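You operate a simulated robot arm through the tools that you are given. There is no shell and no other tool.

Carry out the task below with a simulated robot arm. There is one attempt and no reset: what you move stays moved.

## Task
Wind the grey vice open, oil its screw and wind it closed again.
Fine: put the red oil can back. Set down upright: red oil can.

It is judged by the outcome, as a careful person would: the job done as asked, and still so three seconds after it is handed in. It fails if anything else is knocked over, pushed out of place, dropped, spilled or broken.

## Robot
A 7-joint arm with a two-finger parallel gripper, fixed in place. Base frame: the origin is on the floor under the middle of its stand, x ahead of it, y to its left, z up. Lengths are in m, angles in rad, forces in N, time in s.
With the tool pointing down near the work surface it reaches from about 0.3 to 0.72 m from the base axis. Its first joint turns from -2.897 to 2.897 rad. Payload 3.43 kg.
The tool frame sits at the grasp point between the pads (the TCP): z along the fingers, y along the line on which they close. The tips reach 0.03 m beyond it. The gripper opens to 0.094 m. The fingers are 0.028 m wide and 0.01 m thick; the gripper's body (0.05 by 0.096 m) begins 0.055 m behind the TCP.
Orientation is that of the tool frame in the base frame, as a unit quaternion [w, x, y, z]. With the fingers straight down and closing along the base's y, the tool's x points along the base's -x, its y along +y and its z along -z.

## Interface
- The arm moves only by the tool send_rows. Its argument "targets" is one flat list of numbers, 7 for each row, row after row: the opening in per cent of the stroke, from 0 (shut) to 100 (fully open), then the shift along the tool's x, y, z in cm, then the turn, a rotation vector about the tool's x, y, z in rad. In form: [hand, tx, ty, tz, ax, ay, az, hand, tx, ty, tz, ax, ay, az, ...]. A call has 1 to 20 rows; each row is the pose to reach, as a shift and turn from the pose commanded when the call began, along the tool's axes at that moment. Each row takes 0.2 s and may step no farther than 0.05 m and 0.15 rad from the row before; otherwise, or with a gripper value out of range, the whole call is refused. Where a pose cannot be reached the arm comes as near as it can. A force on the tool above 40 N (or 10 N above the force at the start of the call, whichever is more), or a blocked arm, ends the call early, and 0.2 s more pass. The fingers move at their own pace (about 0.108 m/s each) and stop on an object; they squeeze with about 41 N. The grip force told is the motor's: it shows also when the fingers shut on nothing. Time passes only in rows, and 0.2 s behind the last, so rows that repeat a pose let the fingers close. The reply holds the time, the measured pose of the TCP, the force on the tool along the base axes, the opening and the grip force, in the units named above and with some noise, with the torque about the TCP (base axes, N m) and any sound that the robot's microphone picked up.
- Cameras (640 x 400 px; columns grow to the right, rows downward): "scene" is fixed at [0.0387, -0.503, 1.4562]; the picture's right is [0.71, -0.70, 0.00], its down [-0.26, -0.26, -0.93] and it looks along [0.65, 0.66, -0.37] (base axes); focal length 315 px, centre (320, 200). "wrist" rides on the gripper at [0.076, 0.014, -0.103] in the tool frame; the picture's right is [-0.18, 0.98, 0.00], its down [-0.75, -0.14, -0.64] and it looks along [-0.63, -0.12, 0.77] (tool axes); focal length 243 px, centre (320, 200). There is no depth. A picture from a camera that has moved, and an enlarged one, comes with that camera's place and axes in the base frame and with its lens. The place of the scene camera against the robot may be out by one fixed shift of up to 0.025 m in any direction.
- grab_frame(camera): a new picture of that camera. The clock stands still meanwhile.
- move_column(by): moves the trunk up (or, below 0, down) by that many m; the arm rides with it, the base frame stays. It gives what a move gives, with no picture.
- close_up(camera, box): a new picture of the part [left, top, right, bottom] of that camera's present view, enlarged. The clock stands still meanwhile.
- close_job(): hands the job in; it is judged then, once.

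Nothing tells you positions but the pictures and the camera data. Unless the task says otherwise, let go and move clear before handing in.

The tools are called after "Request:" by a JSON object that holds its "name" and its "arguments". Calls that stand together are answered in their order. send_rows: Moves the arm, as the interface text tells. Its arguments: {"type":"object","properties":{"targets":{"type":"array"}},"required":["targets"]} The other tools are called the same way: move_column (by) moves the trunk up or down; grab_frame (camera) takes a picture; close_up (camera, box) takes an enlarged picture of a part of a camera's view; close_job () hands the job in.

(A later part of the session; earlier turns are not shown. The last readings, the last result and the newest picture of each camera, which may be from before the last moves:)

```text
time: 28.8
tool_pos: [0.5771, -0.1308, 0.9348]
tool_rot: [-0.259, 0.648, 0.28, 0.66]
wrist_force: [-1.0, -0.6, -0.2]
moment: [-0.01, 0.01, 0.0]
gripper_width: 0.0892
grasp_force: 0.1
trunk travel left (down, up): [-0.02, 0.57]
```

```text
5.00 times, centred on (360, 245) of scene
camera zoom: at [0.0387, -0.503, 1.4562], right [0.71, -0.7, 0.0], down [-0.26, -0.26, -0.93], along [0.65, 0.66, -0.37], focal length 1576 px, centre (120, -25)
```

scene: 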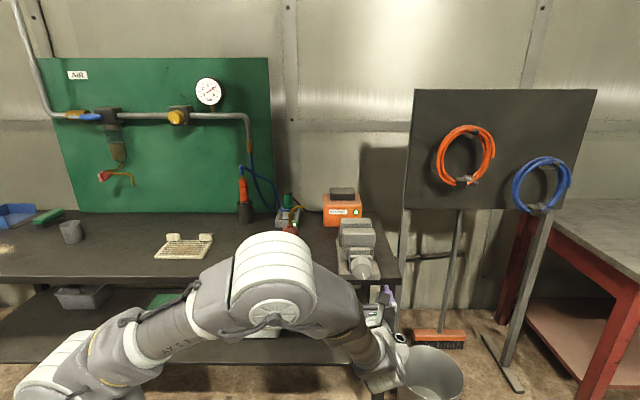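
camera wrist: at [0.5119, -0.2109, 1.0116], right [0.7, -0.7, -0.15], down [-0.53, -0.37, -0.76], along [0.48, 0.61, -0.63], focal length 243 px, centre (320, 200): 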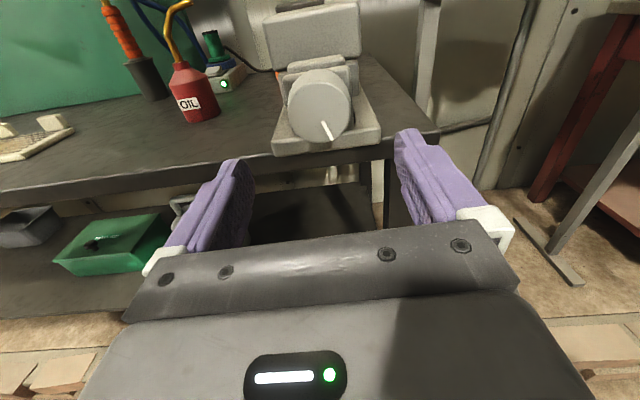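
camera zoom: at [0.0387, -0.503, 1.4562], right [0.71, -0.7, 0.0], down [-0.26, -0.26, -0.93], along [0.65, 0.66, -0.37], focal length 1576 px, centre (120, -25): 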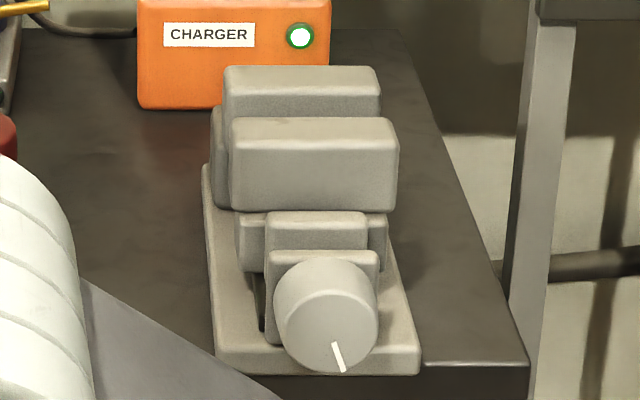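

The jaw has travelled about 3 cm, and there may be more travel left before the bracket. I'll grip the knob again at the aligned position and wind further toward the stop.

Request:
{"name": "send_rows", "arguments": {"targets": [95, 0.05, 0.03, 4, 0, 0, 0.03, 95, 0.07, 0.05, 7.5, 0, 0, 0.035, 95, 0.07, 0.05, 9.9, 0, 0, 0.035, 95, 0.07, 0.05, 9.9, 0, 0, 0.035, 40, 0.07, 0.05, 9.9, 0, 0, 0.035, 40, 0.07, 0.05, 9.9, 0, 0, 0.035, 40, 0.07, 0.05, 9.9, 0, 0, 0.035, 40, 0.07, 0.05, 9.9, 0, 0, 0.035]}}

Request:
{"name": "close_up", "arguments": {"camera": "wrist", "box": [220, 80, 440, 240]}}

```text
time: 30.6
tool_pos: [0.647, -0.0606, 0.9344]
tool_rot: [-0.271, 0.651, 0.272, 0.655]
wrist_force: [-3.1, 3.0, -3.6]
moment: [0.06, -0.02, 0.22]
gripper_width: 0.0566
grasp_force: 45.0
trunk travel left (down, up): [-0.02, 0.57]
```

```text
2.50 times, centred on (330, 160) of wrist
camera zoom: at [0.5838, -0.1419, 1.0117], right [0.7, -0.69, -0.18], down [-0.55, -0.35, -0.76], along [0.46, 0.63, -0.63], focal length 606 px, centre (295, 300)
```

zoom: 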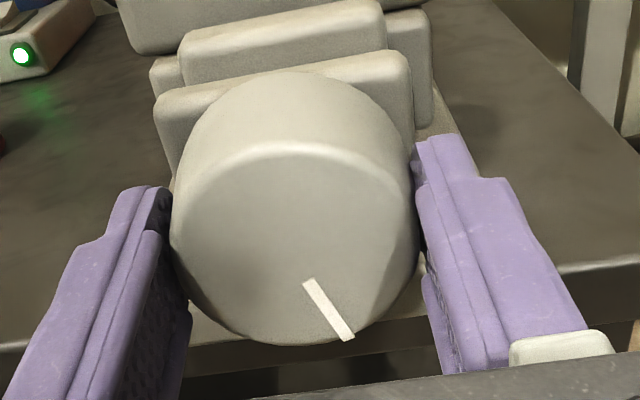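

Well aligned this time, with almost no side force. I'll wind on counter-clockwise.

Request:
{"name": "send_rows", "arguments": {"targets": [40, 0, 0, 0, 0, 0, -0.12, 40, 0, 0, 0, 0, 0, -0.24, 40, 0, 0, 0, 0, 0, -0.36, 40, 0, 0, 0, 0, 0, -0.48, 40, 0, 0, 0, 0, 0, -0.6, 40, 0, 0, 0, 0, 0, -0.72, 40, 0, 0, 0, 0, 0, -0.84]}}

Request:
{"name": "close_up", "arguments": {"camera": "scene", "box": [320, 205, 400, 285]}}

Request:
{"name": "close_up", "arguments": {"camera": "wrist", "box": [220, 80, 440, 240]}}

```text
time: 32.1
tool_pos: [0.647, -0.0589, 0.9361]
tool_rot: [0.021, 0.484, 0.514, 0.708]
wrist_force: [-4.1, 8.0, -10.8]
moment: [0.39, -0.37, 0.84]
gripper_width: 0.0567
grasp_force: 44.9
trunk travel left (down, up): [-0.02, 0.57]
```

```text
5.00 times, centred on (360, 245) of scene
camera zoom: at [0.0387, -0.503, 1.4562], right [0.71, -0.7, 0.0], down [-0.26, -0.26, -0.93], along [0.65, 0.66, -0.37], focal length 1576 px, centre (120, -25)
```

zoom: 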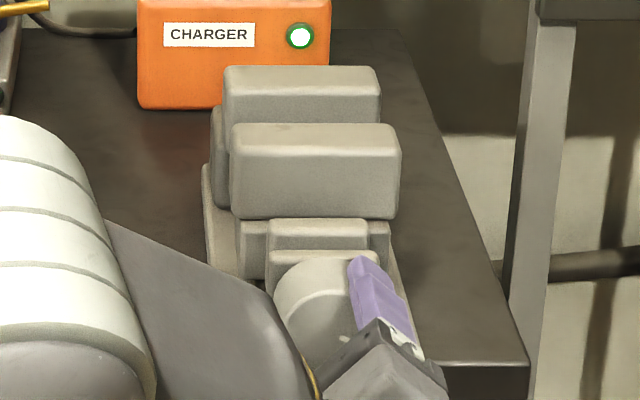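

```text
2.50 times, centred on (330, 160) of wrist
camera zoom: at [0.5404, -0.0985, 0.997], right [0.56, -0.56, 0.61], down [-0.12, -0.78, -0.61], along [0.82, 0.27, -0.51], focal length 606 px, centre (295, 300)
```

zoom: 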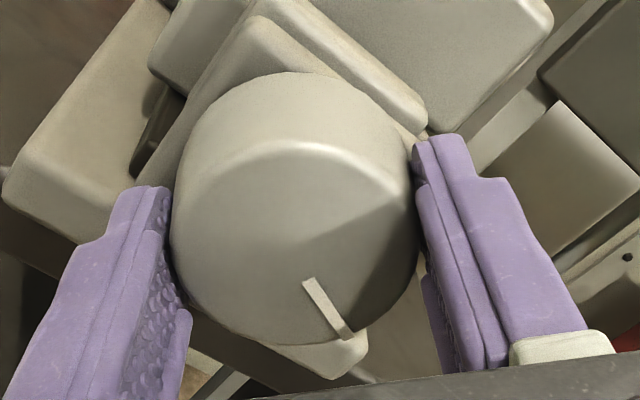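

Still opening. I'll continue with a slight relief shift.

Request:
{"name": "send_rows", "arguments": {"targets": [40, 0.008, -0.141, 0, 0, 0, -0.12, 40, 0.008, -0.141, 0, 0, 0, -0.24, 40, 0.008, -0.141, 0, 0, 0, -0.36, 40, 0.008, -0.141, 0, 0, 0, -0.48, 40, 0.008, -0.141, 0, 0, 0, -0.6, 40, 0.008, -0.141, 0, 0, 0, -0.72]}}

Request:
{"name": "close_up", "arguments": {"camera": "scene", "box": [320, 205, 400, 285]}}

Request:
{"name": "close_up", "arguments": {"camera": "wrist", "box": [220, 80, 440, 240]}}

```text
time: 33.5
tool_pos: [0.646, -0.0599, 0.9348]
tool_rot: [0.271, 0.271, 0.65, 0.657]
wrist_force: [7.1, 5.7, 11.3]
moment: [0.21, -0.17, 0.77]
gripper_width: 0.0567
grasp_force: 44.5
trunk travel left (down, up): [-0.02, 0.57]
```

```text
5.00 times, centred on (360, 245) of scene
camera zoom: at [0.0387, -0.503, 1.4562], right [0.71, -0.7, 0.0], down [-0.26, -0.26, -0.93], along [0.65, 0.66, -0.37], focal length 1576 px, centre (120, -25)
```

zoom: 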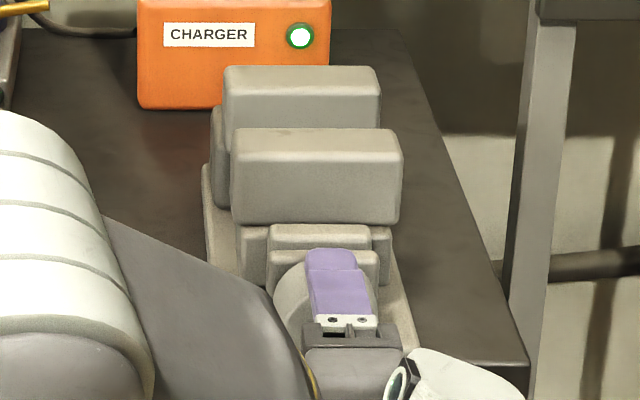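

```text
2.50 times, centred on (330, 160) of wrist
camera zoom: at [0.5202, -0.0782, 0.95], right [0.13, -0.14, 0.98], down [0.08, -0.99, -0.15], along [0.99, 0.1, -0.12], focal length 606 px, centre (295, 300)
```

zoom: 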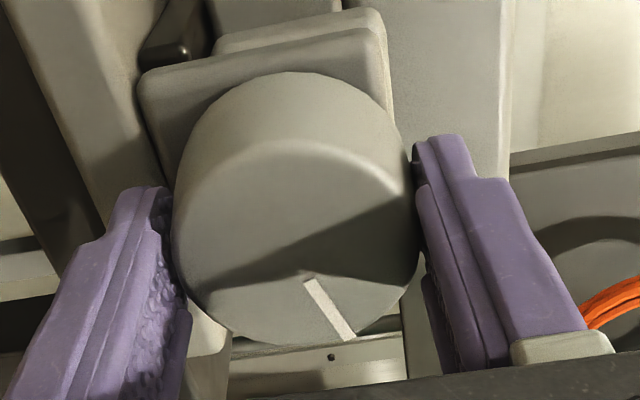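

The jaw continues to approach the front bracket. I'll keep winding.

Request:
{"name": "send_rows", "arguments": {"targets": [40, 0, 0.1, 0.05, 0, 0, -0.12, 40, 0, 0.1, 0.05, 0, 0, -0.24, 40, 0, 0.1, 0.05, 0, 0, -0.36, 40, 0, 0.1, 0.05, 0, 0, -0.48, 40, 0, 0.1, 0.05, 0, 0, -0.6, 40, 0, 0.1, 0.05, 0, 0, -0.72]}}

Request:
{"name": "close_up", "arguments": {"camera": "scene", "box": [320, 205, 400, 285]}}

Request:
{"name": "close_up", "arguments": {"camera": "wrist", "box": [220, 80, 440, 240]}}

```text
time: 35.0
tool_pos: [0.6459, -0.0615, 0.9355]
tool_rot: [0.483, 0.026, 0.705, 0.519]
wrist_force: [-7.1, -4.7, 6.0]
moment: [0.73, 0.44, 0.06]
gripper_width: 0.0555
grasp_force: 45.3
trunk travel left (down, up): [-0.02, 0.57]
```

```text
5.00 times, centred on (360, 245) of scene
camera zoom: at [0.0387, -0.503, 1.4562], right [0.71, -0.7, 0.0], down [-0.26, -0.26, -0.93], along [0.65, 0.66, -0.37], focal length 1576 px, centre (120, -25)
```

zoom: 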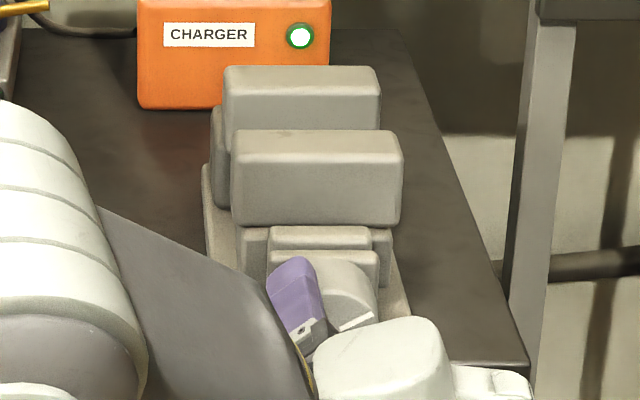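

```text
2.50 times, centred on (330, 160) of wrist
camera zoom: at [0.5259, -0.0856, 0.897], right [-0.36, 0.35, 0.86], down [0.01, -0.92, 0.38], along [0.93, 0.15, 0.33], focal length 606 px, centre (295, 300)
```

zoom: 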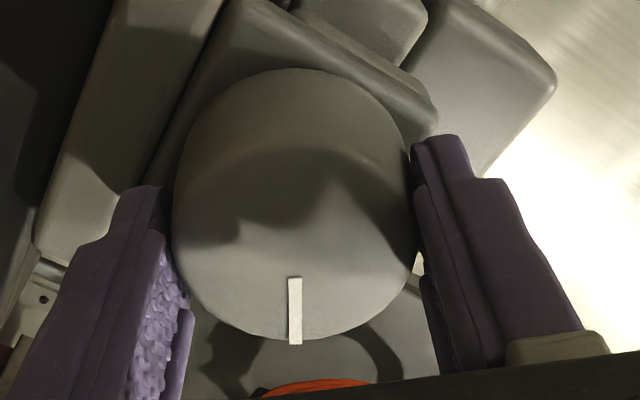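

The knob slipped slightly in the pads and the jaw stopped moving, so the vice is at its fully open stop. I'll release gently, back straight out and bring the hand back upright.

Request:
{"name": "send_rows", "arguments": {"targets": [75, 0, 0, 0, 0, 0, 0.03, 75, 0, 0, 0, 0, 0, 0.03, 75, 0, 0, -2.5, 0, 0, 0.03, 75, 0, 0, -5.5, 0, 0, 0.03, 75, 0, 0, -9, 0, 0, 0.03, 75, 0, 0, -12, 0, 0, 0.15, 75, 0, 0, -12, 0, 0, 0.3, 75, 0, 0, -12, 0, 0, 0.45, 75, 0, 0, -12, 0, 0, 0.6, 75, 0, 0, -12, 0, 0, 0.75, 75, 0, 0, -12, 0, 0, 0.9, 75, 0, 0, -12, 0, 0, 1.05, 75, 0, 0, -12, 0, 0, 1.2]}}

Request:
{"name": "send_rows", "arguments": {"targets": [75, 0, 0, 0, 0, 0, 0.15, 75, 0, 0, 0, 0, 0, 0.3, 75, 0, 0, 0, 0, 0, 0.45, 75, 0, 0, 0, 0, 0, 0.6, 75, 0, 0, 0, 0, 0, 0.75, 75, 0, 0, 0, 0, 0, 0.9, 75, 0, 0, 0, 0, 0, 1.05]}}

Request:
{"name": "grab_frame", "arguments": {"camera": "wrist"}}

Request:
{"name": "grab_frame", "arguments": {"camera": "scene"}}

```text
time: 37.8
tool_pos: [0.5622, -0.1455, 0.9348]
tool_rot: [0.104, 0.421, 0.567, 0.701]
wrist_force: [0.1, 0.2, 0.0]
moment: [0.0, 0.0, 0.02]
gripper_width: 0.0705
grasp_force: 0.1
trunk travel left (down, up): [-0.02, 0.57]
```

```text
time: 39.4
tool_pos: [0.5623, -0.1452, 0.9346]
tool_rot: [-0.261, 0.648, 0.28, 0.659]
wrist_force: [0.3, -0.1, -0.5]
moment: [0.02, -0.02, 0.0]
gripper_width: 0.0702
grasp_force: 0.1
trunk travel left (down, up): [-0.02, 0.57]
```

```text
taken
camera wrist: at [0.4973, -0.2258, 1.0118], right [0.7, -0.7, -0.15], down [-0.54, -0.37, -0.76], along [0.47, 0.61, -0.63], focal length 243 px, centre (320, 200)
```

wrist: 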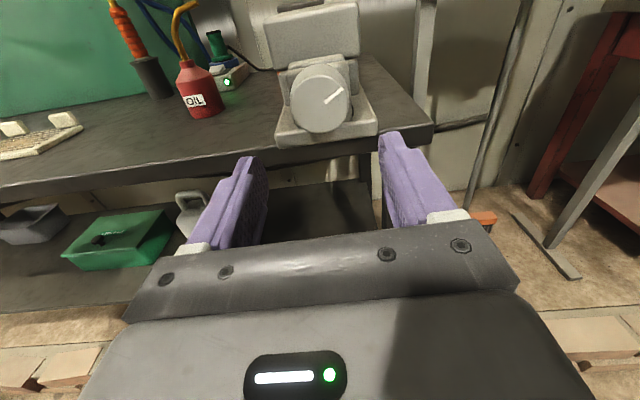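

```text
taken
```

scene: 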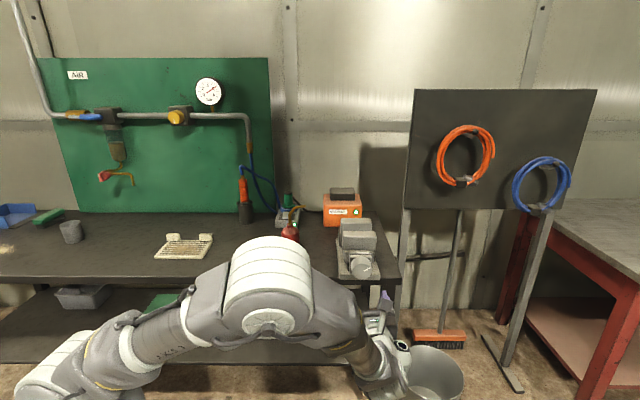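

The vice is fully open. I'll raise the trunk and tilt the hand down so I can see from above where the screw is exposed.

Request:
{"name": "move_column", "arguments": {"by": 0.22}}

Request:
{"name": "send_rows", "arguments": {"targets": [75, 0, 0, 2, 0, -0.14, 0, 75, 0, 0, 4, 0, -0.28, 0, 75, 0, 0, 6, 0, -0.42, 0, 75, 0, 0, 8, 0, -0.56, 0, 75, 0, 0, 10, 0, -0.7, 0]}}

Request:
{"name": "grab_frame", "arguments": {"camera": "wrist"}}

Request:
{"name": "grab_frame", "arguments": {"camera": "scene"}}

```text
time: 41.7
tool_pos: [0.5629, -0.1449, 1.1547]
tool_rot: [-0.26, 0.648, 0.28, 0.659]
wrist_force: [-0.1, 0.0, 0.4]
moment: [0.0, 0.01, 0.03]
gripper_width: 0.0702
grasp_force: 0.0
trunk travel left (down, up): [-0.24, 0.35]
```

```text
time: 42.9
tool_pos: [0.633, -0.073, 1.1571]
tool_rot: [-0.148, 0.835, 0.353, 0.396]
wrist_force: [0.3, -0.5, 0.2]
moment: [0.0, -0.02, -0.02]
gripper_width: 0.0706
grasp_force: 0.1
trunk travel left (down, up): [-0.24, 0.35]
```

```text
taken
camera wrist: at [0.6186, -0.1006, 1.2813], right [0.61, -0.78, -0.11], down [-0.79, -0.59, -0.17], along [0.07, 0.19, -0.98], focal length 243 px, centre (320, 200)
```

wrist: 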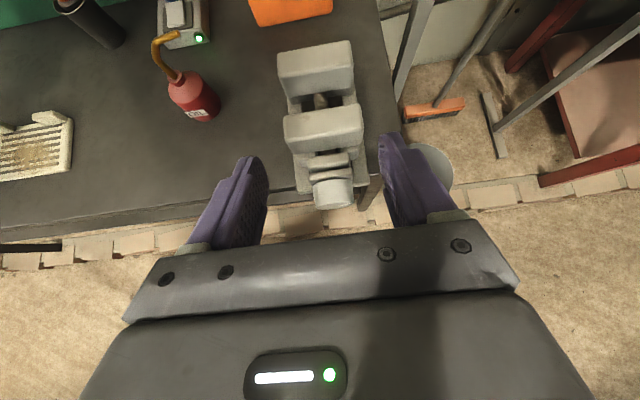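

```text
taken
```

scene: 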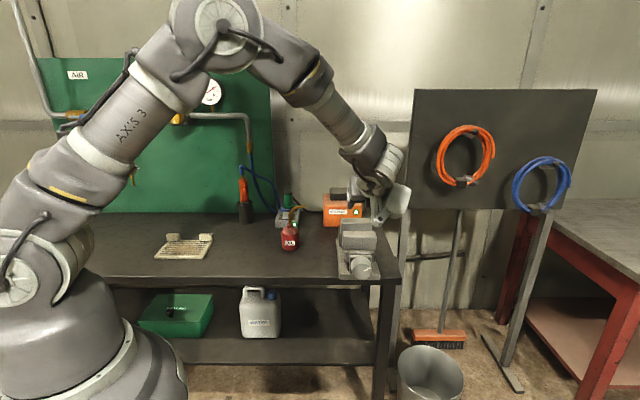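

Now I have a top-down view and the gap between the jaws is visible. I'll zoom in on the vice and the oil can.

Request:
{"name": "close_up", "arguments": {"camera": "wrist", "box": [260, 30, 390, 215]}}

Request:
{"name": "close_up", "arguments": {"camera": "wrist", "box": [120, 0, 250, 140]}}

Request:
{"name": "close_up", "arguments": {"camera": "scene", "box": [320, 205, 400, 285]}}

```text
2.16 times, centred on (325, 122) of wrist
camera zoom: at [0.6186, -0.1006, 1.2813], right [0.61, -0.78, -0.11], down [-0.79, -0.59, -0.17], along [0.07, 0.19, -0.98], focal length 525 px, centre (309, 368)
```

zoom: 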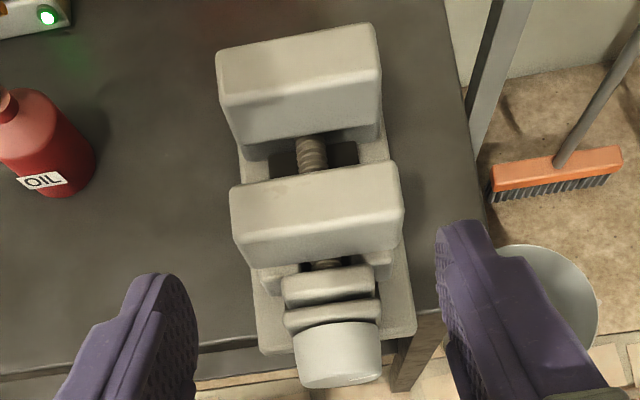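

```text
2.86 times, centred on (185, 70) of wrist
camera zoom: at [0.6186, -0.1006, 1.2813], right [0.61, -0.78, -0.11], down [-0.79, -0.59, -0.17], along [0.07, 0.19, -0.98], focal length 693 px, centre (706, 571)
```

zoom: 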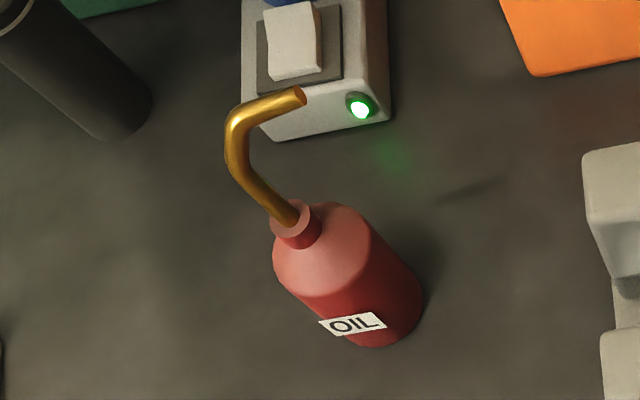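

```text
5.00 times, centred on (360, 245) of scene
camera zoom: at [0.0387, -0.503, 1.4562], right [0.71, -0.7, 0.0], down [-0.26, -0.26, -0.93], along [0.65, 0.66, -0.37], focal length 1576 px, centre (120, -25)
```

zoom: 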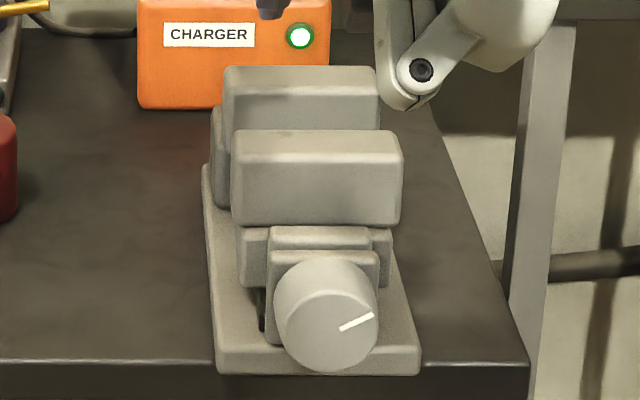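

The open gap exposes the screw at roughly (0.753, 0.046), with its top near z 0.945. The oil can's axis is at about (0.657, 0.261); its spout tip is at about (0.693, 0.220, 1.035), pointing toward the vice side. I'll grasp the can from the front with the hand pitched slightly down, so first I move to a staging pose in front of it.

Request:
{"name": "send_rows", "arguments": {"targets": [95, 0.7, -4.154, 1.7325, -0.0804, 0.0278, 0.0566, 95, 1.4, -8.308, 3.465, -0.1608, 0.0556, 0.1132, 95, 2.1, -12.462, 5.1975, -0.2412, 0.0834, 0.1698, 95, 2.8, -16.616, 6.93, -0.3216, 0.1112, 0.2264, 95, 3.5, -20.77, 8.6625, -0.402, 0.139, 0.283, 95, 4.2, -24.924, 10.395, -0.4824, 0.1668, 0.3396, 95, 4.9, -29.078, 12.1275, -0.5628, 0.1946, 0.3962, 95, 5.6, -33.232, 13.86, -0.643, 0.2226, 0.4526]}}

Request:
{"name": "grab_frame", "arguments": {"camera": "wrist"}}

Request:
{"name": "grab_frame", "arguments": {"camera": "scene"}}

```text
time: 44.7
tool_pos: [0.4987, 0.2581, 1.099]
tool_rot: [0.0, 0.846, -0.002, 0.533]
wrist_force: [0.4, -0.8, -0.5]
moment: [0.04, -0.01, 0.05]
gripper_width: 0.0889
grasp_force: 0.0
trunk travel left (down, up): [-0.24, 0.35]
```

```text
taken
camera wrist: at [0.438, 0.244, 1.2126], right [-0.08, -0.98, -0.17], down [-0.9, 0.15, -0.4], along [0.42, 0.12, -0.9], focal length 243 px, centre (320, 200)
```

wrist: 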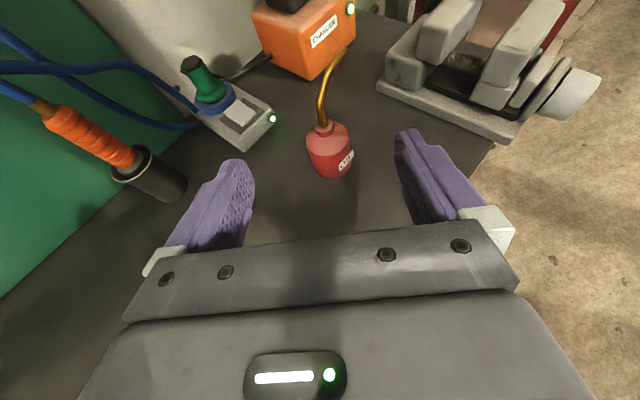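

```text
taken
```

scene: 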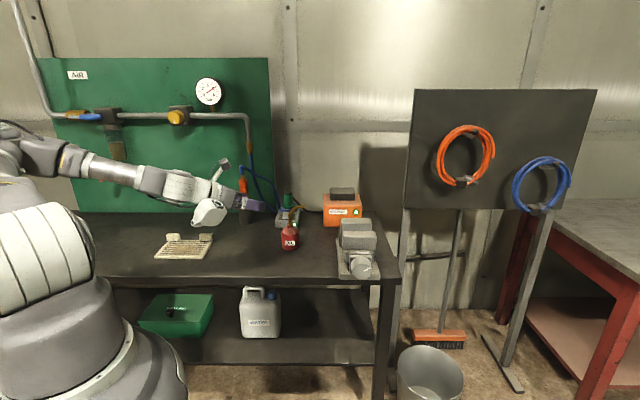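

I'm staged in front of the can, so I'll zoom in to locate it more exactly from here.

Request:
{"name": "close_up", "arguments": {"camera": "wrist", "box": [250, 30, 420, 190]}}

Request:
{"name": "close_up", "arguments": {"camera": "scene", "box": [240, 180, 340, 270]}}

```text
2.50 times, centred on (335, 110) of wrist
camera zoom: at [0.438, 0.244, 1.2126], right [-0.08, -0.98, -0.17], down [-0.9, 0.15, -0.4], along [0.42, 0.12, -0.9], focal length 606 px, centre (282, 425)
```

zoom: 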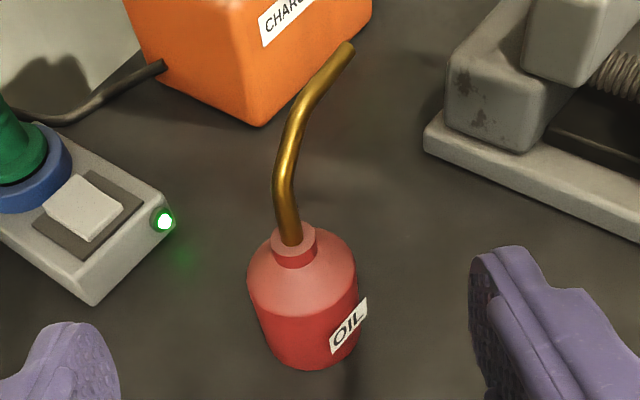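

```text
4.44 times, centred on (290, 225) of scene
camera zoom: at [0.0387, -0.503, 1.4562], right [0.71, -0.7, 0.0], down [-0.26, -0.26, -0.93], along [0.65, 0.66, -0.37], focal length 1400 px, centre (453, 89)
```

zoom: 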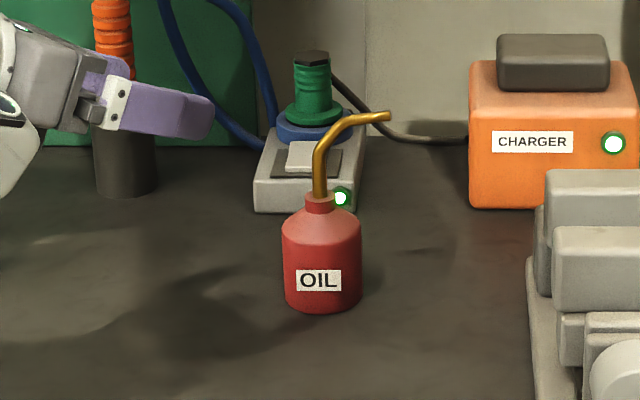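

The can's axis is confirmed near (0.6585, 0.2615), radius 0.030. I'll go to pre-grasp just in front of it and check.

Request:
{"name": "send_rows", "arguments": {"targets": [95, -2.2, -0.1, 3.0, 0, 0, 0, 95, -4.4, -0.2, 6.0, 0, 0, 0, 95, -6.6, -0.3, 9.0, 0, 0, 0, 95, -8.7, -0.34, 11.5, 0, 0, 0]}}

Request:
{"name": "grab_frame", "arguments": {"camera": "wrist"}}

Request:
{"name": "grab_frame", "arguments": {"camera": "scene"}}

```text
time: 45.7
tool_pos: [0.5676, 0.2624, 0.9725]
tool_rot: [-0.001, 0.847, 0.001, 0.532]
wrist_force: [-0.5, 0.3, 1.4]
moment: [-0.02, 0.0, 0.0]
gripper_width: 0.0895
grasp_force: 0.1
trunk travel left (down, up): [-0.24, 0.35]
```

```text
taken
camera wrist: at [0.5078, 0.2488, 1.0853], right [-0.08, -0.98, -0.17], down [-0.91, 0.14, -0.4], along [0.42, 0.12, -0.9], focal length 243 px, centre (320, 200)
```

wrist: 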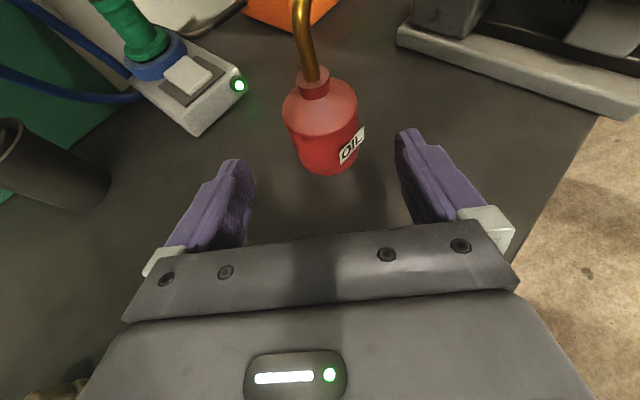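

```text
taken
```

scene: 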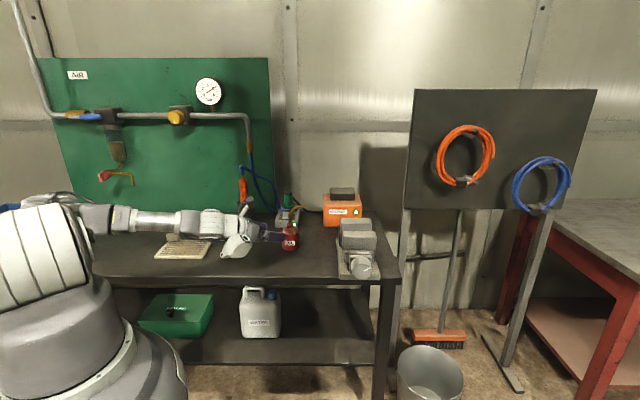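

Aligned within a couple of millimetres. I'll slide in around the can with the fingers open.

Request:
{"name": "send_rows", "arguments": {"targets": [95, -0.1, 0.05, 3.0, 0, 0, 0, 95, -0.2, 0.1, 6.0, 0, 0, 0, 95, -0.27, 0.1, 8.5, 0, 0, 0, 95, -0.27, 0.1, 10.2, 0, 0, 0]}}

Request:
{"name": "grab_frame", "arguments": {"camera": "wrist"}}

Request:
{"name": "close_up", "arguments": {"camera": "scene", "box": [230, 190, 330, 270]}}

```text
time: 46.7
tool_pos: [0.6578, 0.2635, 0.9235]
tool_rot: [-0.002, 0.846, 0.001, 0.532]
wrist_force: [1.3, 1.1, 0.6]
moment: [0.0, -0.01, 0.0]
gripper_width: 0.0894
grasp_force: 0.0
trunk travel left (down, up): [-0.24, 0.35]
```

```text
taken
camera wrist: at [0.5975, 0.2493, 1.0381], right [-0.08, -0.98, -0.17], down [-0.91, 0.14, -0.4], along [0.42, 0.12, -0.9], focal length 243 px, centre (320, 200)
```

wrist: 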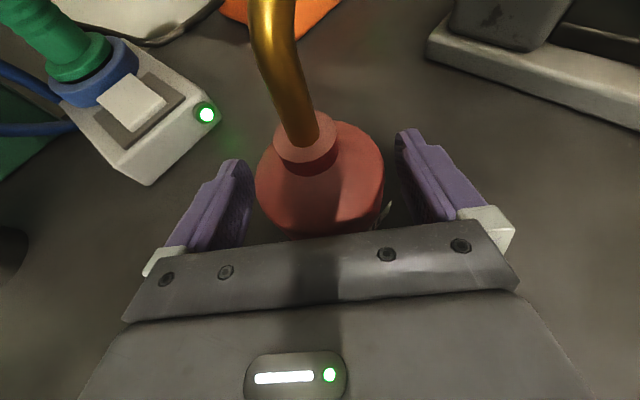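

```text
5.00 times, centred on (280, 230) of scene
camera zoom: at [0.0387, -0.503, 1.4562], right [0.71, -0.7, 0.0], down [-0.26, -0.26, -0.93], along [0.65, 0.66, -0.37], focal length 1576 px, centre (520, 50)
```

zoom: 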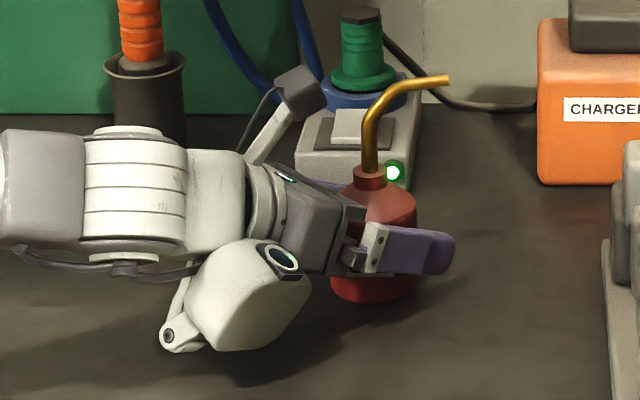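

The can sits centred between the fingers. I'll close on it.

Request:
{"name": "send_rows", "arguments": {"targets": [75, 0, 0, 0, 0, 0, 0, 70, 0, 0, 0, 0, 0, 0, 66, 0, 0, 0, 0, 0, 0, 50, 0, 0, 0, 0, 0, 0, 45, 0, 0, 0, 0, 0, 0, 45, 0, 0, 0, 0, 0, 0]}}

Request:
{"name": "grab_frame", "arguments": {"camera": "wrist"}}

Request:
{"name": "close_up", "arguments": {"camera": "scene", "box": [230, 190, 330, 270]}}

```text
time: 48.1
tool_pos: [0.6578, 0.2643, 0.9259]
tool_rot: [-0.001, 0.847, 0.0, 0.532]
wrist_force: [1.0, -0.7, -0.7]
moment: [0.0, -0.09, -0.02]
gripper_width: 0.0649
grasp_force: 40.7
trunk travel left (down, up): [-0.24, 0.35]
```

```text
taken
camera wrist: at [0.5973, 0.2491, 1.0384], right [-0.08, -0.98, -0.17], down [-0.91, 0.14, -0.4], along [0.42, 0.12, -0.9], focal length 243 px, centre (320, 200)
```

wrist: 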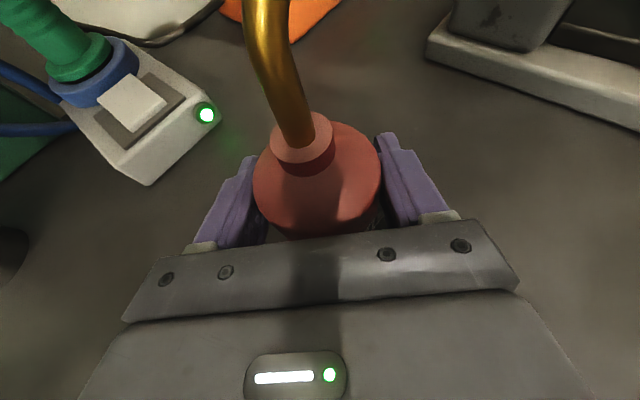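

```text
5.00 times, centred on (280, 230) of scene
camera zoom: at [0.0387, -0.503, 1.4562], right [0.71, -0.7, 0.0], down [-0.26, -0.26, -0.93], along [0.65, 0.66, -0.37], focal length 1576 px, centre (520, 50)
```

zoom: 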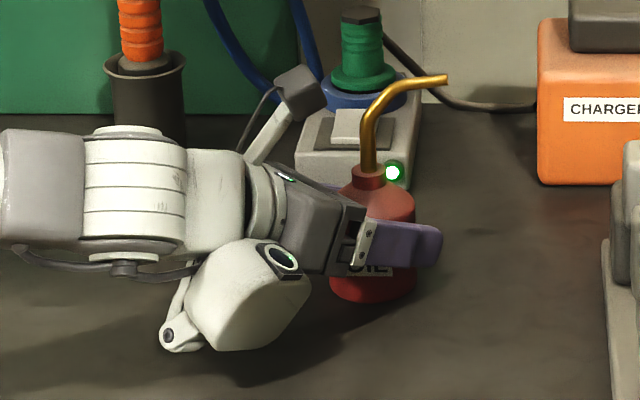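

The can is gripped at 0.065 m width with 41 N. I'll lift it straight up.

Request:
{"name": "send_rows", "arguments": {"targets": [45, 0.9, 0, -0.43, 0, 0, 0, 45, 3.6, 0, -1.73, 0, 0, 0, 45, 6.3, 0, -3.02, 0, 0, 0, 45, 9.0, 0, -4.3, 0, 0, 0, 45, 11.7, 0, -5.6, 0, 0, 0]}}

Request:
{"name": "grab_frame", "arguments": {"camera": "wrist"}}

Request:
{"name": "grab_frame", "arguments": {"camera": "scene"}}

```text
time: 49.3
tool_pos: [0.6584, 0.2642, 1.0513]
tool_rot: [0.0, 0.846, 0.0, 0.533]
wrist_force: [0.8, 0.6, -2.7]
moment: [0.01, -0.04, -0.03]
gripper_width: 0.0647
grasp_force: 41.5
trunk travel left (down, up): [-0.24, 0.35]
```

```text
taken
camera wrist: at [0.5979, 0.2495, 1.166], right [-0.08, -0.98, -0.17], down [-0.91, 0.14, -0.4], along [0.42, 0.12, -0.9], focal length 243 px, centre (320, 200)
```

wrist: 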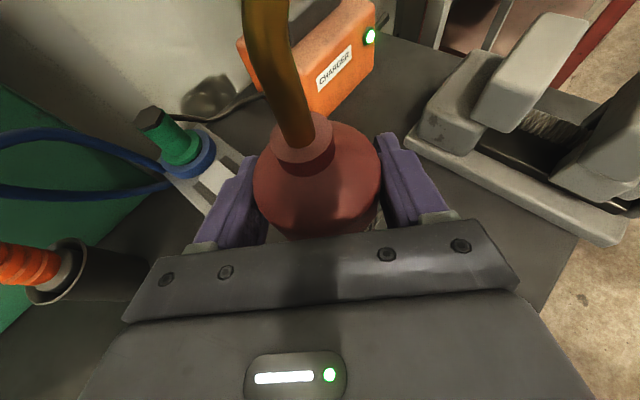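

```text
taken
```

scene: 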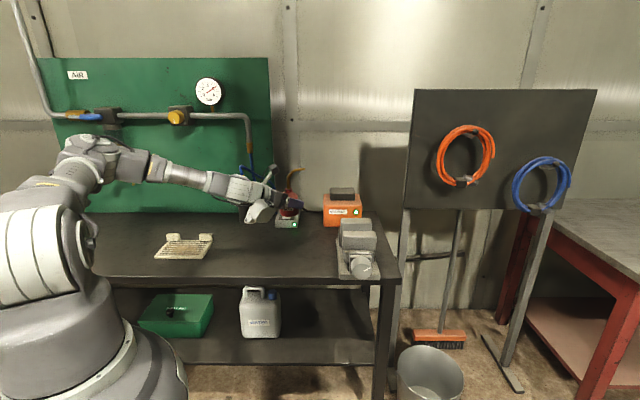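

The can is held upright at about 2.7 N weight. I'll carry it level toward the left side of the vice gap.

Request:
{"name": "send_rows", "arguments": {"targets": [45, 0.1, 2.0, 0.2, 0, 0, 0, 45, 0.3, 5.5, 0.6, 0, 0, 0, 45, 0.5, 9.0, 1.0, 0, 0, 0, 45, 0.65, 12.0, 1.3, 0, 0, 0, 45, 0.73, 14.0, 1.52, 0, 0, 0]}}

Request:
{"name": "grab_frame", "arguments": {"camera": "wrist"}}

Request:
{"name": "close_up", "arguments": {"camera": "scene", "box": [270, 130, 420, 290]}}

```text
time: 50.5
tool_pos: [0.6732, 0.1232, 1.0538]
tool_rot: [-0.001, 0.847, 0.001, 0.532]
wrist_force: [0.2, 0.2, -3.9]
moment: [0.01, 0.05, 0.0]
gripper_width: 0.0647
grasp_force: 40.5
trunk travel left (down, up): [-0.24, 0.35]
```

```text
taken
camera wrist: at [0.6139, 0.1087, 1.1669], right [-0.08, -0.98, -0.17], down [-0.91, 0.14, -0.4], along [0.42, 0.12, -0.9], focal length 243 px, centre (320, 200)
```

wrist: 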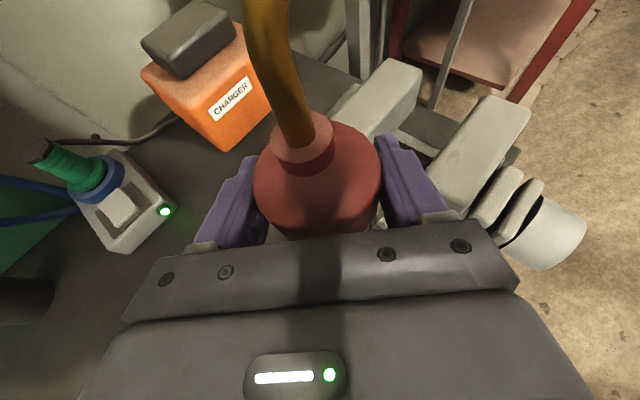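

```text
2.50 times, centred on (345, 210) of scene
camera zoom: at [0.0387, -0.503, 1.4562], right [0.71, -0.7, 0.0], down [-0.26, -0.26, -0.93], along [0.65, 0.66, -0.37], focal length 788 px, centre (258, 175)
```

zoom: 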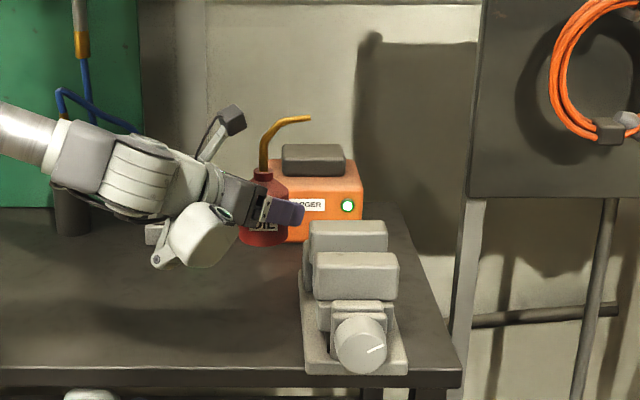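

The spout is level and close to the vice. I'll begin tilting slowly toward the vice, about 30° for a start, so the tip comes over the screw gap well before any oil could run.

Request:
{"name": "send_rows", "arguments": {"targets": [45, -0.7, 0.09, 0.51, 0.0397, -0.0929, 0.0833, 45, -1.4, 0.18, 1.02, 0.0794, -0.1858, 0.1666, 45, -2.1, 0.27, 1.53, 0.1191, -0.2786, 0.2499, 45, -2.79, 0.36, 2.04, 0.1588, -0.3715, 0.3333]}}

Request:
{"name": "grab_frame", "arguments": {"camera": "wrist"}}

Request:
{"name": "close_up", "arguments": {"camera": "scene", "box": [270, 160, 420, 290]}}

```text
time: 51.5
tool_pos: [0.6807, 0.1187, 1.0191]
tool_rot: [-0.155, 0.915, -0.097, 0.359]
wrist_force: [0.8, 0.1, -2.4]
moment: [0.03, 0.02, 0.02]
gripper_width: 0.065
grasp_force: 40.9
trunk travel left (down, up): [-0.24, 0.35]
```

```text
taken
camera wrist: at [0.6639, 0.0614, 1.1338], right [-0.2, -0.86, -0.46], down [-0.98, 0.21, 0.02], along [0.08, 0.46, -0.89], focal length 243 px, centre (320, 200)
```

wrist: 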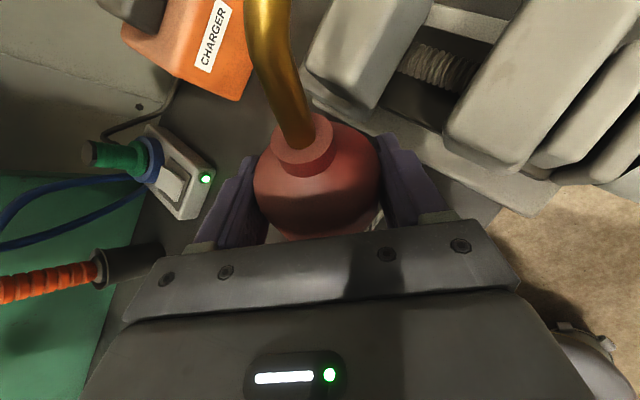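

```text
3.08 times, centred on (345, 225) of scene
camera zoom: at [0.0387, -0.503, 1.4562], right [0.71, -0.7, 0.0], down [-0.26, -0.26, -0.93], along [0.65, 0.66, -0.37], focal length 970 px, centre (243, 123)
```

zoom: 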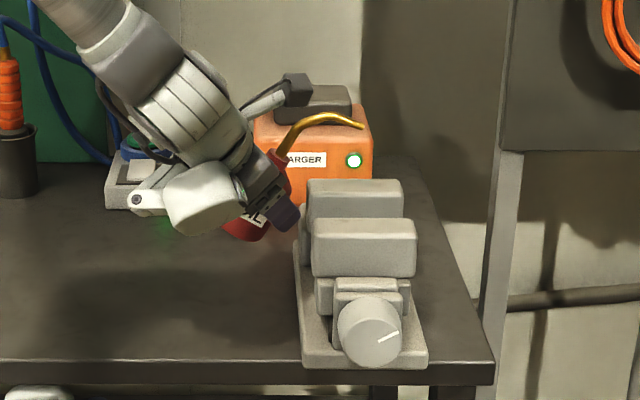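

The tilt works and the spout tip is over the vice axis as predicted. I'll continue to about 52°, keeping the tip above the screw gap, and check again.

Request:
{"name": "send_rows", "arguments": {"targets": [45, -0.99, -0.224, 0.227, 0.0397, -0.0929, 0.0833, 45, -1.873, -0.357, 0.505, 0.0794, -0.1858, 0.1666, 45, -2.479, -0.431, 0.715, 0.1191, -0.2786, 0.2499]}}

Request:
{"name": "grab_frame", "arguments": {"camera": "wrist"}}

Request:
{"name": "close_up", "arguments": {"camera": "scene", "box": [290, 170, 420, 290]}}

```text
time: 52.3
tool_pos: [0.6675, 0.1321, 0.9999]
tool_rot: [-0.264, 0.926, -0.166, 0.212]
wrist_force: [-1.2, 0.2, -3.2]
moment: [-0.01, -0.05, -0.01]
gripper_width: 0.0647
grasp_force: 40.8
trunk travel left (down, up): [-0.24, 0.35]
```

```text
taken
camera wrist: at [0.6801, 0.0463, 1.0947], right [-0.35, -0.71, -0.61], down [-0.92, 0.16, 0.35], along [-0.15, 0.68, -0.72], focal length 243 px, centre (320, 200)
```

wrist: 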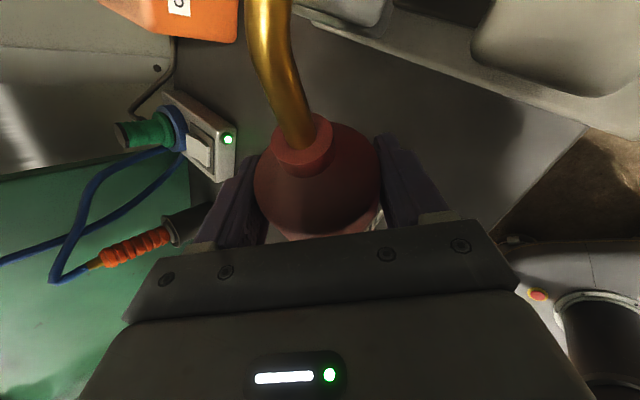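

```text
3.33 times, centred on (355, 230) of scene
camera zoom: at [0.0387, -0.503, 1.4562], right [0.71, -0.7, 0.0], down [-0.26, -0.26, -0.93], along [0.65, 0.66, -0.37], focal length 1050 px, centre (203, 100)
```

zoom: 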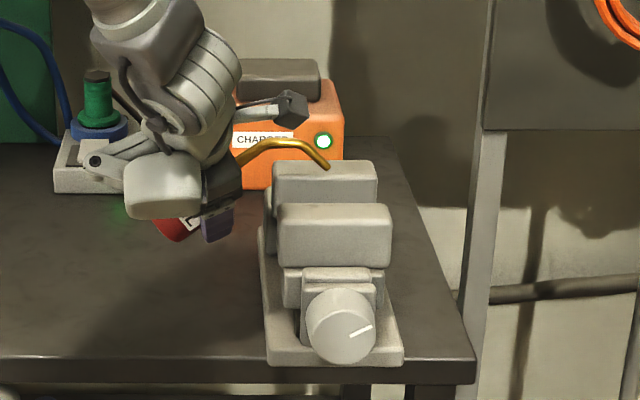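

The tip tracks the prediction within a few millimetres. I'll finish the tilt so the tip points down into the gap just above the screw, and hold there briefly.

Request:
{"name": "send_rows", "arguments": {"targets": [45, -0.008, 0.349, 0.392, 0.0397, -0.0929, 0.0833, 45, -0.1, 0.517, 0.623, 0.0794, -0.1858, 0.1666, 45, 0.028, 0.718, 0.786, 0.1191, -0.2786, 0.2499, 45, 0.406, 0.547, 0.412, 0.1454, -0.3403, 0.3053]}}

Request:
{"name": "grab_frame", "arguments": {"camera": "wrist"}}

Request:
{"name": "close_up", "arguments": {"camera": "scene", "box": [310, 180, 410, 280]}}

```text
time: 53.3
tool_pos: [0.6726, 0.1279, 0.9958]
tool_rot: [-0.383, 0.891, -0.242, 0.021]
wrist_force: [0.4, -0.2, -3.9]
moment: [-0.06, -0.04, 0.0]
gripper_width: 0.0648
grasp_force: 41.4
trunk travel left (down, up): [-0.24, 0.35]
```

```text
taken
camera wrist: at [0.7101, 0.0167, 1.046], right [-0.57, -0.5, -0.65], down [-0.75, -0.01, 0.66], along [-0.34, 0.87, -0.36], focal length 243 px, centre (320, 200)
```

wrist: 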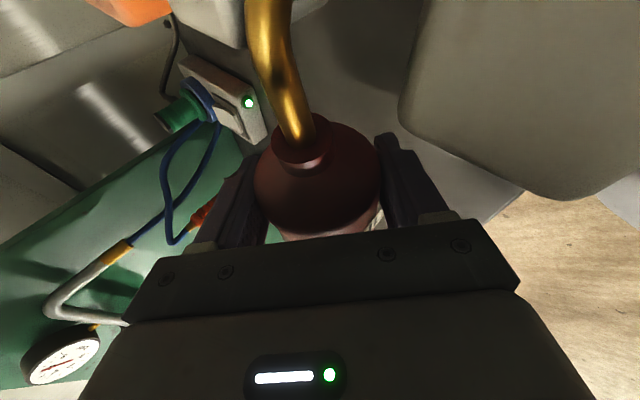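

```text
4.00 times, centred on (360, 230) of scene
camera zoom: at [0.0387, -0.503, 1.4562], right [0.71, -0.7, 0.0], down [-0.26, -0.26, -0.93], along [0.65, 0.66, -0.37], focal length 1260 px, centre (160, 80)
```

zoom: 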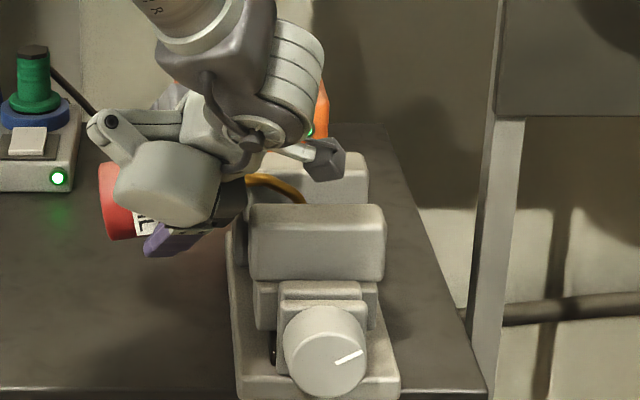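

The spout tip is now down in the gap just above the screw. I'll hold here so the oil can run onto it.

Request:
{"name": "send_rows", "arguments": {"targets": [45, 0, 0, 0, 0, 0, 0, 45, 0, 0, 0, 0, 0, 0, 45, 0, 0, 0, 0, 0, 0, 45, 0, 0, 0, 0, 0, 0, 45, 0, 0, 0, 0, 0, 0, 45, 0, 0, 0, 0, 0, 0, 45, 0, 0, 0, 0, 0, 0, 45, 0, 0, 0, 0, 0, 0]}}

Request:
{"name": "grab_frame", "arguments": {"camera": "wrist"}}

Request:
{"name": "close_up", "arguments": {"camera": "scene", "box": [330, 200, 400, 260]}}

```text
time: 55.1
tool_pos: [0.6727, 0.1281, 0.995]
tool_rot: [-0.383, 0.891, -0.242, 0.021]
wrist_force: [-0.1, -0.5, -3.5]
moment: [-0.03, -0.02, 0.05]
gripper_width: 0.0647
grasp_force: 40.8
trunk travel left (down, up): [-0.24, 0.35]
```

```text
taken
camera wrist: at [0.71, 0.0168, 1.0463], right [-0.57, -0.5, -0.65], down [-0.75, -0.01, 0.66], along [-0.34, 0.87, -0.37], focal length 243 px, centre (320, 200)
```

wrist: 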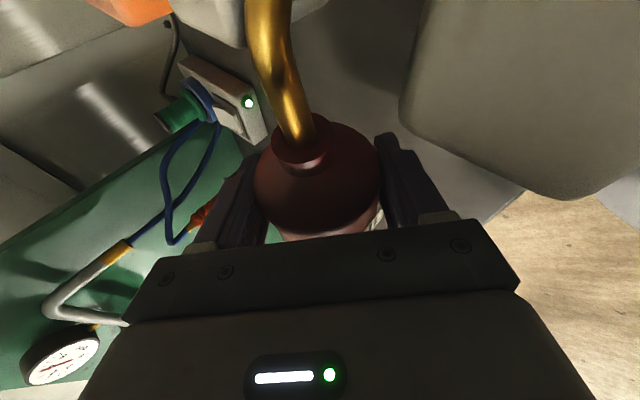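

```text
6.67 times, centred on (365, 230) of scene
camera zoom: at [0.0387, -0.503, 1.4562], right [0.71, -0.7, 0.0], down [-0.26, -0.26, -0.93], along [0.65, 0.66, -0.37], focal length 2101 px, centre (20, 0)
```

zoom: 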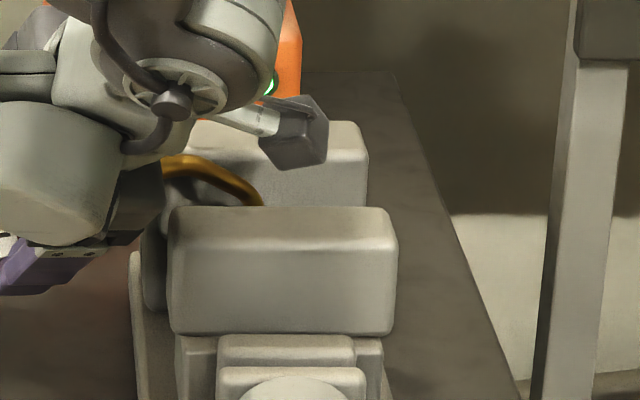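

There's no sound so far. To be sure the screw gets oiled, I'll lower slightly and draw the tip a little along the screw inside the gap, then return to centre.

Request:
{"name": "send_rows", "arguments": {"targets": [45, 0.089, 0.416, 0.423, 0, 0, 0, 45, 0.089, 0.416, 0.423, 0, 0, 0, 45, 0.331, -0.151, 0.932, 0, 0, 0, 45, 0.331, -0.151, 0.932, 0, 0, 0, 45, 0.331, -0.151, 0.932, 0, 0, 0, 45, 0.089, 0.416, 0.423, 0, 0, 0, 45, -0.153, 0.983, -0.086, 0, 0, 0, 45, -0.153, 0.983, -0.086, 0, 0, 0, 45, -0.153, 0.983, -0.086, 0, 0, 0, 45, 0.089, 0.416, 0.423, 0, 0, 0, 45, 0.089, 0.416, 0.423, 0, 0, 0, 45, 0.089, 0.416, 0.423, 0, 0, 0]}}

Request:
{"name": "close_up", "arguments": {"camera": "wrist", "box": [230, 0, 430, 140]}}

```text
time: 57.7
tool_pos: [0.6728, 0.1271, 0.9889]
tool_rot: [-0.384, 0.891, -0.242, 0.022]
wrist_force: [0.0, -1.0, -2.9]
moment: [-0.03, -0.05, 0.01]
gripper_width: 0.065
grasp_force: 41.0
trunk travel left (down, up): [-0.24, 0.35]
```

```text
2.86 times, centred on (330, 70) of wrist
camera zoom: at [0.7096, 0.0167, 1.0413], right [-0.57, -0.5, -0.65], down [-0.75, -0.01, 0.66], along [-0.34, 0.87, -0.37], focal length 693 px, centre (291, 571)
```

zoom: 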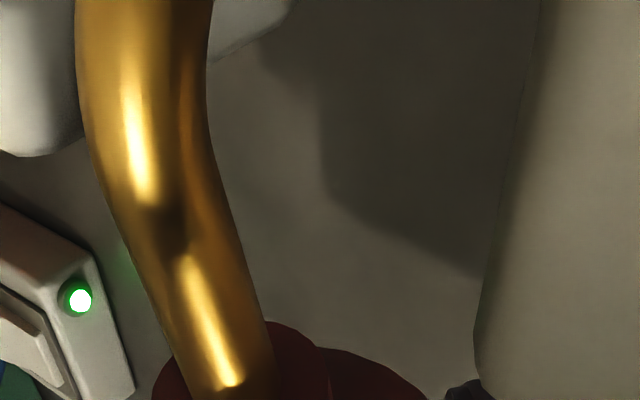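

No contact anywhere. Now I'll untilt along the same path, keeping the tip over the gap until the can is well back toward upright, then inspect the screw.

Request:
{"name": "send_rows", "arguments": {"targets": [45, -0.398, -0.321, -0.168, -0.0264, 0.0617, -0.0553, 45, -0.625, -0.486, -0.242, -0.0661, 0.1546, -0.1386, 45, -0.669, -0.693, -0.453, -0.1057, 0.2474, -0.222, 45, -0.536, -1.013, -0.876, -0.1454, 0.3403, -0.3053, 45, -0.255, -1.448, -1.5, -0.1851, 0.4332, -0.3886, 45, 0.239, -1.788, -2.12, -0.2248, 0.5261, -0.4719, 45, 0.837, -2.113, -2.775, -0.2645, 0.619, -0.5552]}}

Request:
{"name": "grab_frame", "arguments": {"camera": "wrist"}}

Request:
{"name": "close_up", "arguments": {"camera": "wrist", "box": [360, 0, 540, 150]}}

Request:
{"name": "close_up", "arguments": {"camera": "scene", "box": [290, 170, 420, 290]}}

```text
time: 59.3
tool_pos: [0.6818, 0.1173, 1.023]
tool_rot: [-0.154, 0.915, -0.096, 0.36]
wrist_force: [0.8, 0.5, -2.7]
moment: [-0.02, 0.01, 0.01]
gripper_width: 0.065
grasp_force: 41.6
trunk travel left (down, up): [-0.24, 0.35]
```

```text
taken
camera wrist: at [0.6655, 0.0603, 1.1374], right [-0.2, -0.86, -0.46], down [-0.98, 0.21, 0.02], along [0.08, 0.45, -0.89], focal length 243 px, centre (320, 200)
```

wrist: 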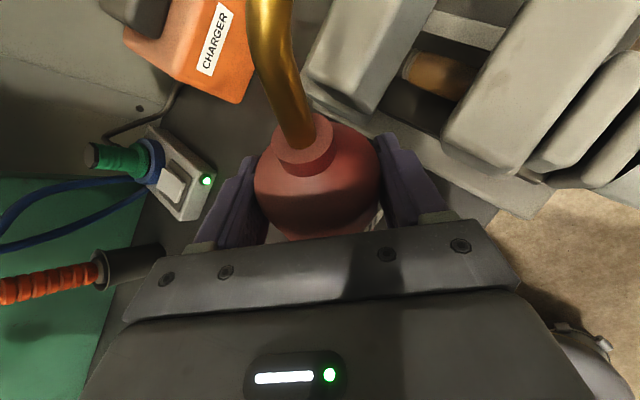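

```text
2.67 times, centred on (450, 75) of wrist
camera zoom: at [0.6655, 0.0603, 1.1374], right [-0.2, -0.86, -0.46], down [-0.98, 0.21, 0.02], along [0.08, 0.45, -0.89], focal length 647 px, centre (-27, 533)
```

zoom: 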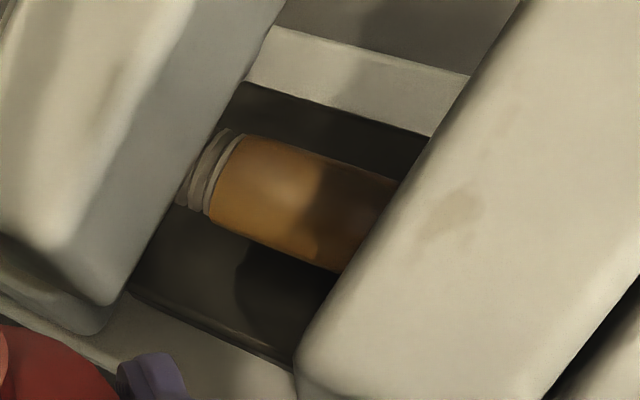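

```text
3.33 times, centred on (355, 230) of scene
camera zoom: at [0.0387, -0.503, 1.4562], right [0.71, -0.7, 0.0], down [-0.26, -0.26, -0.93], along [0.65, 0.66, -0.37], focal length 1050 px, centre (203, 100)
```

zoom: 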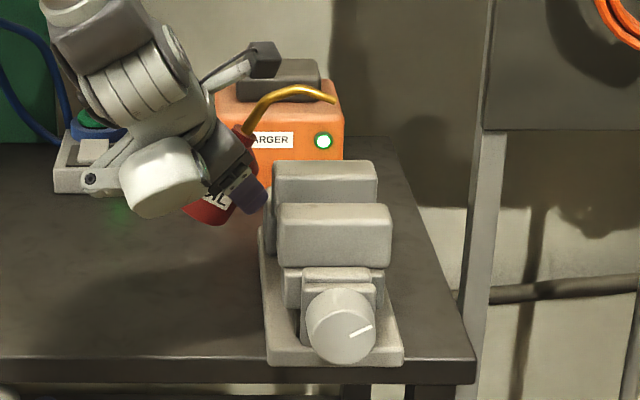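

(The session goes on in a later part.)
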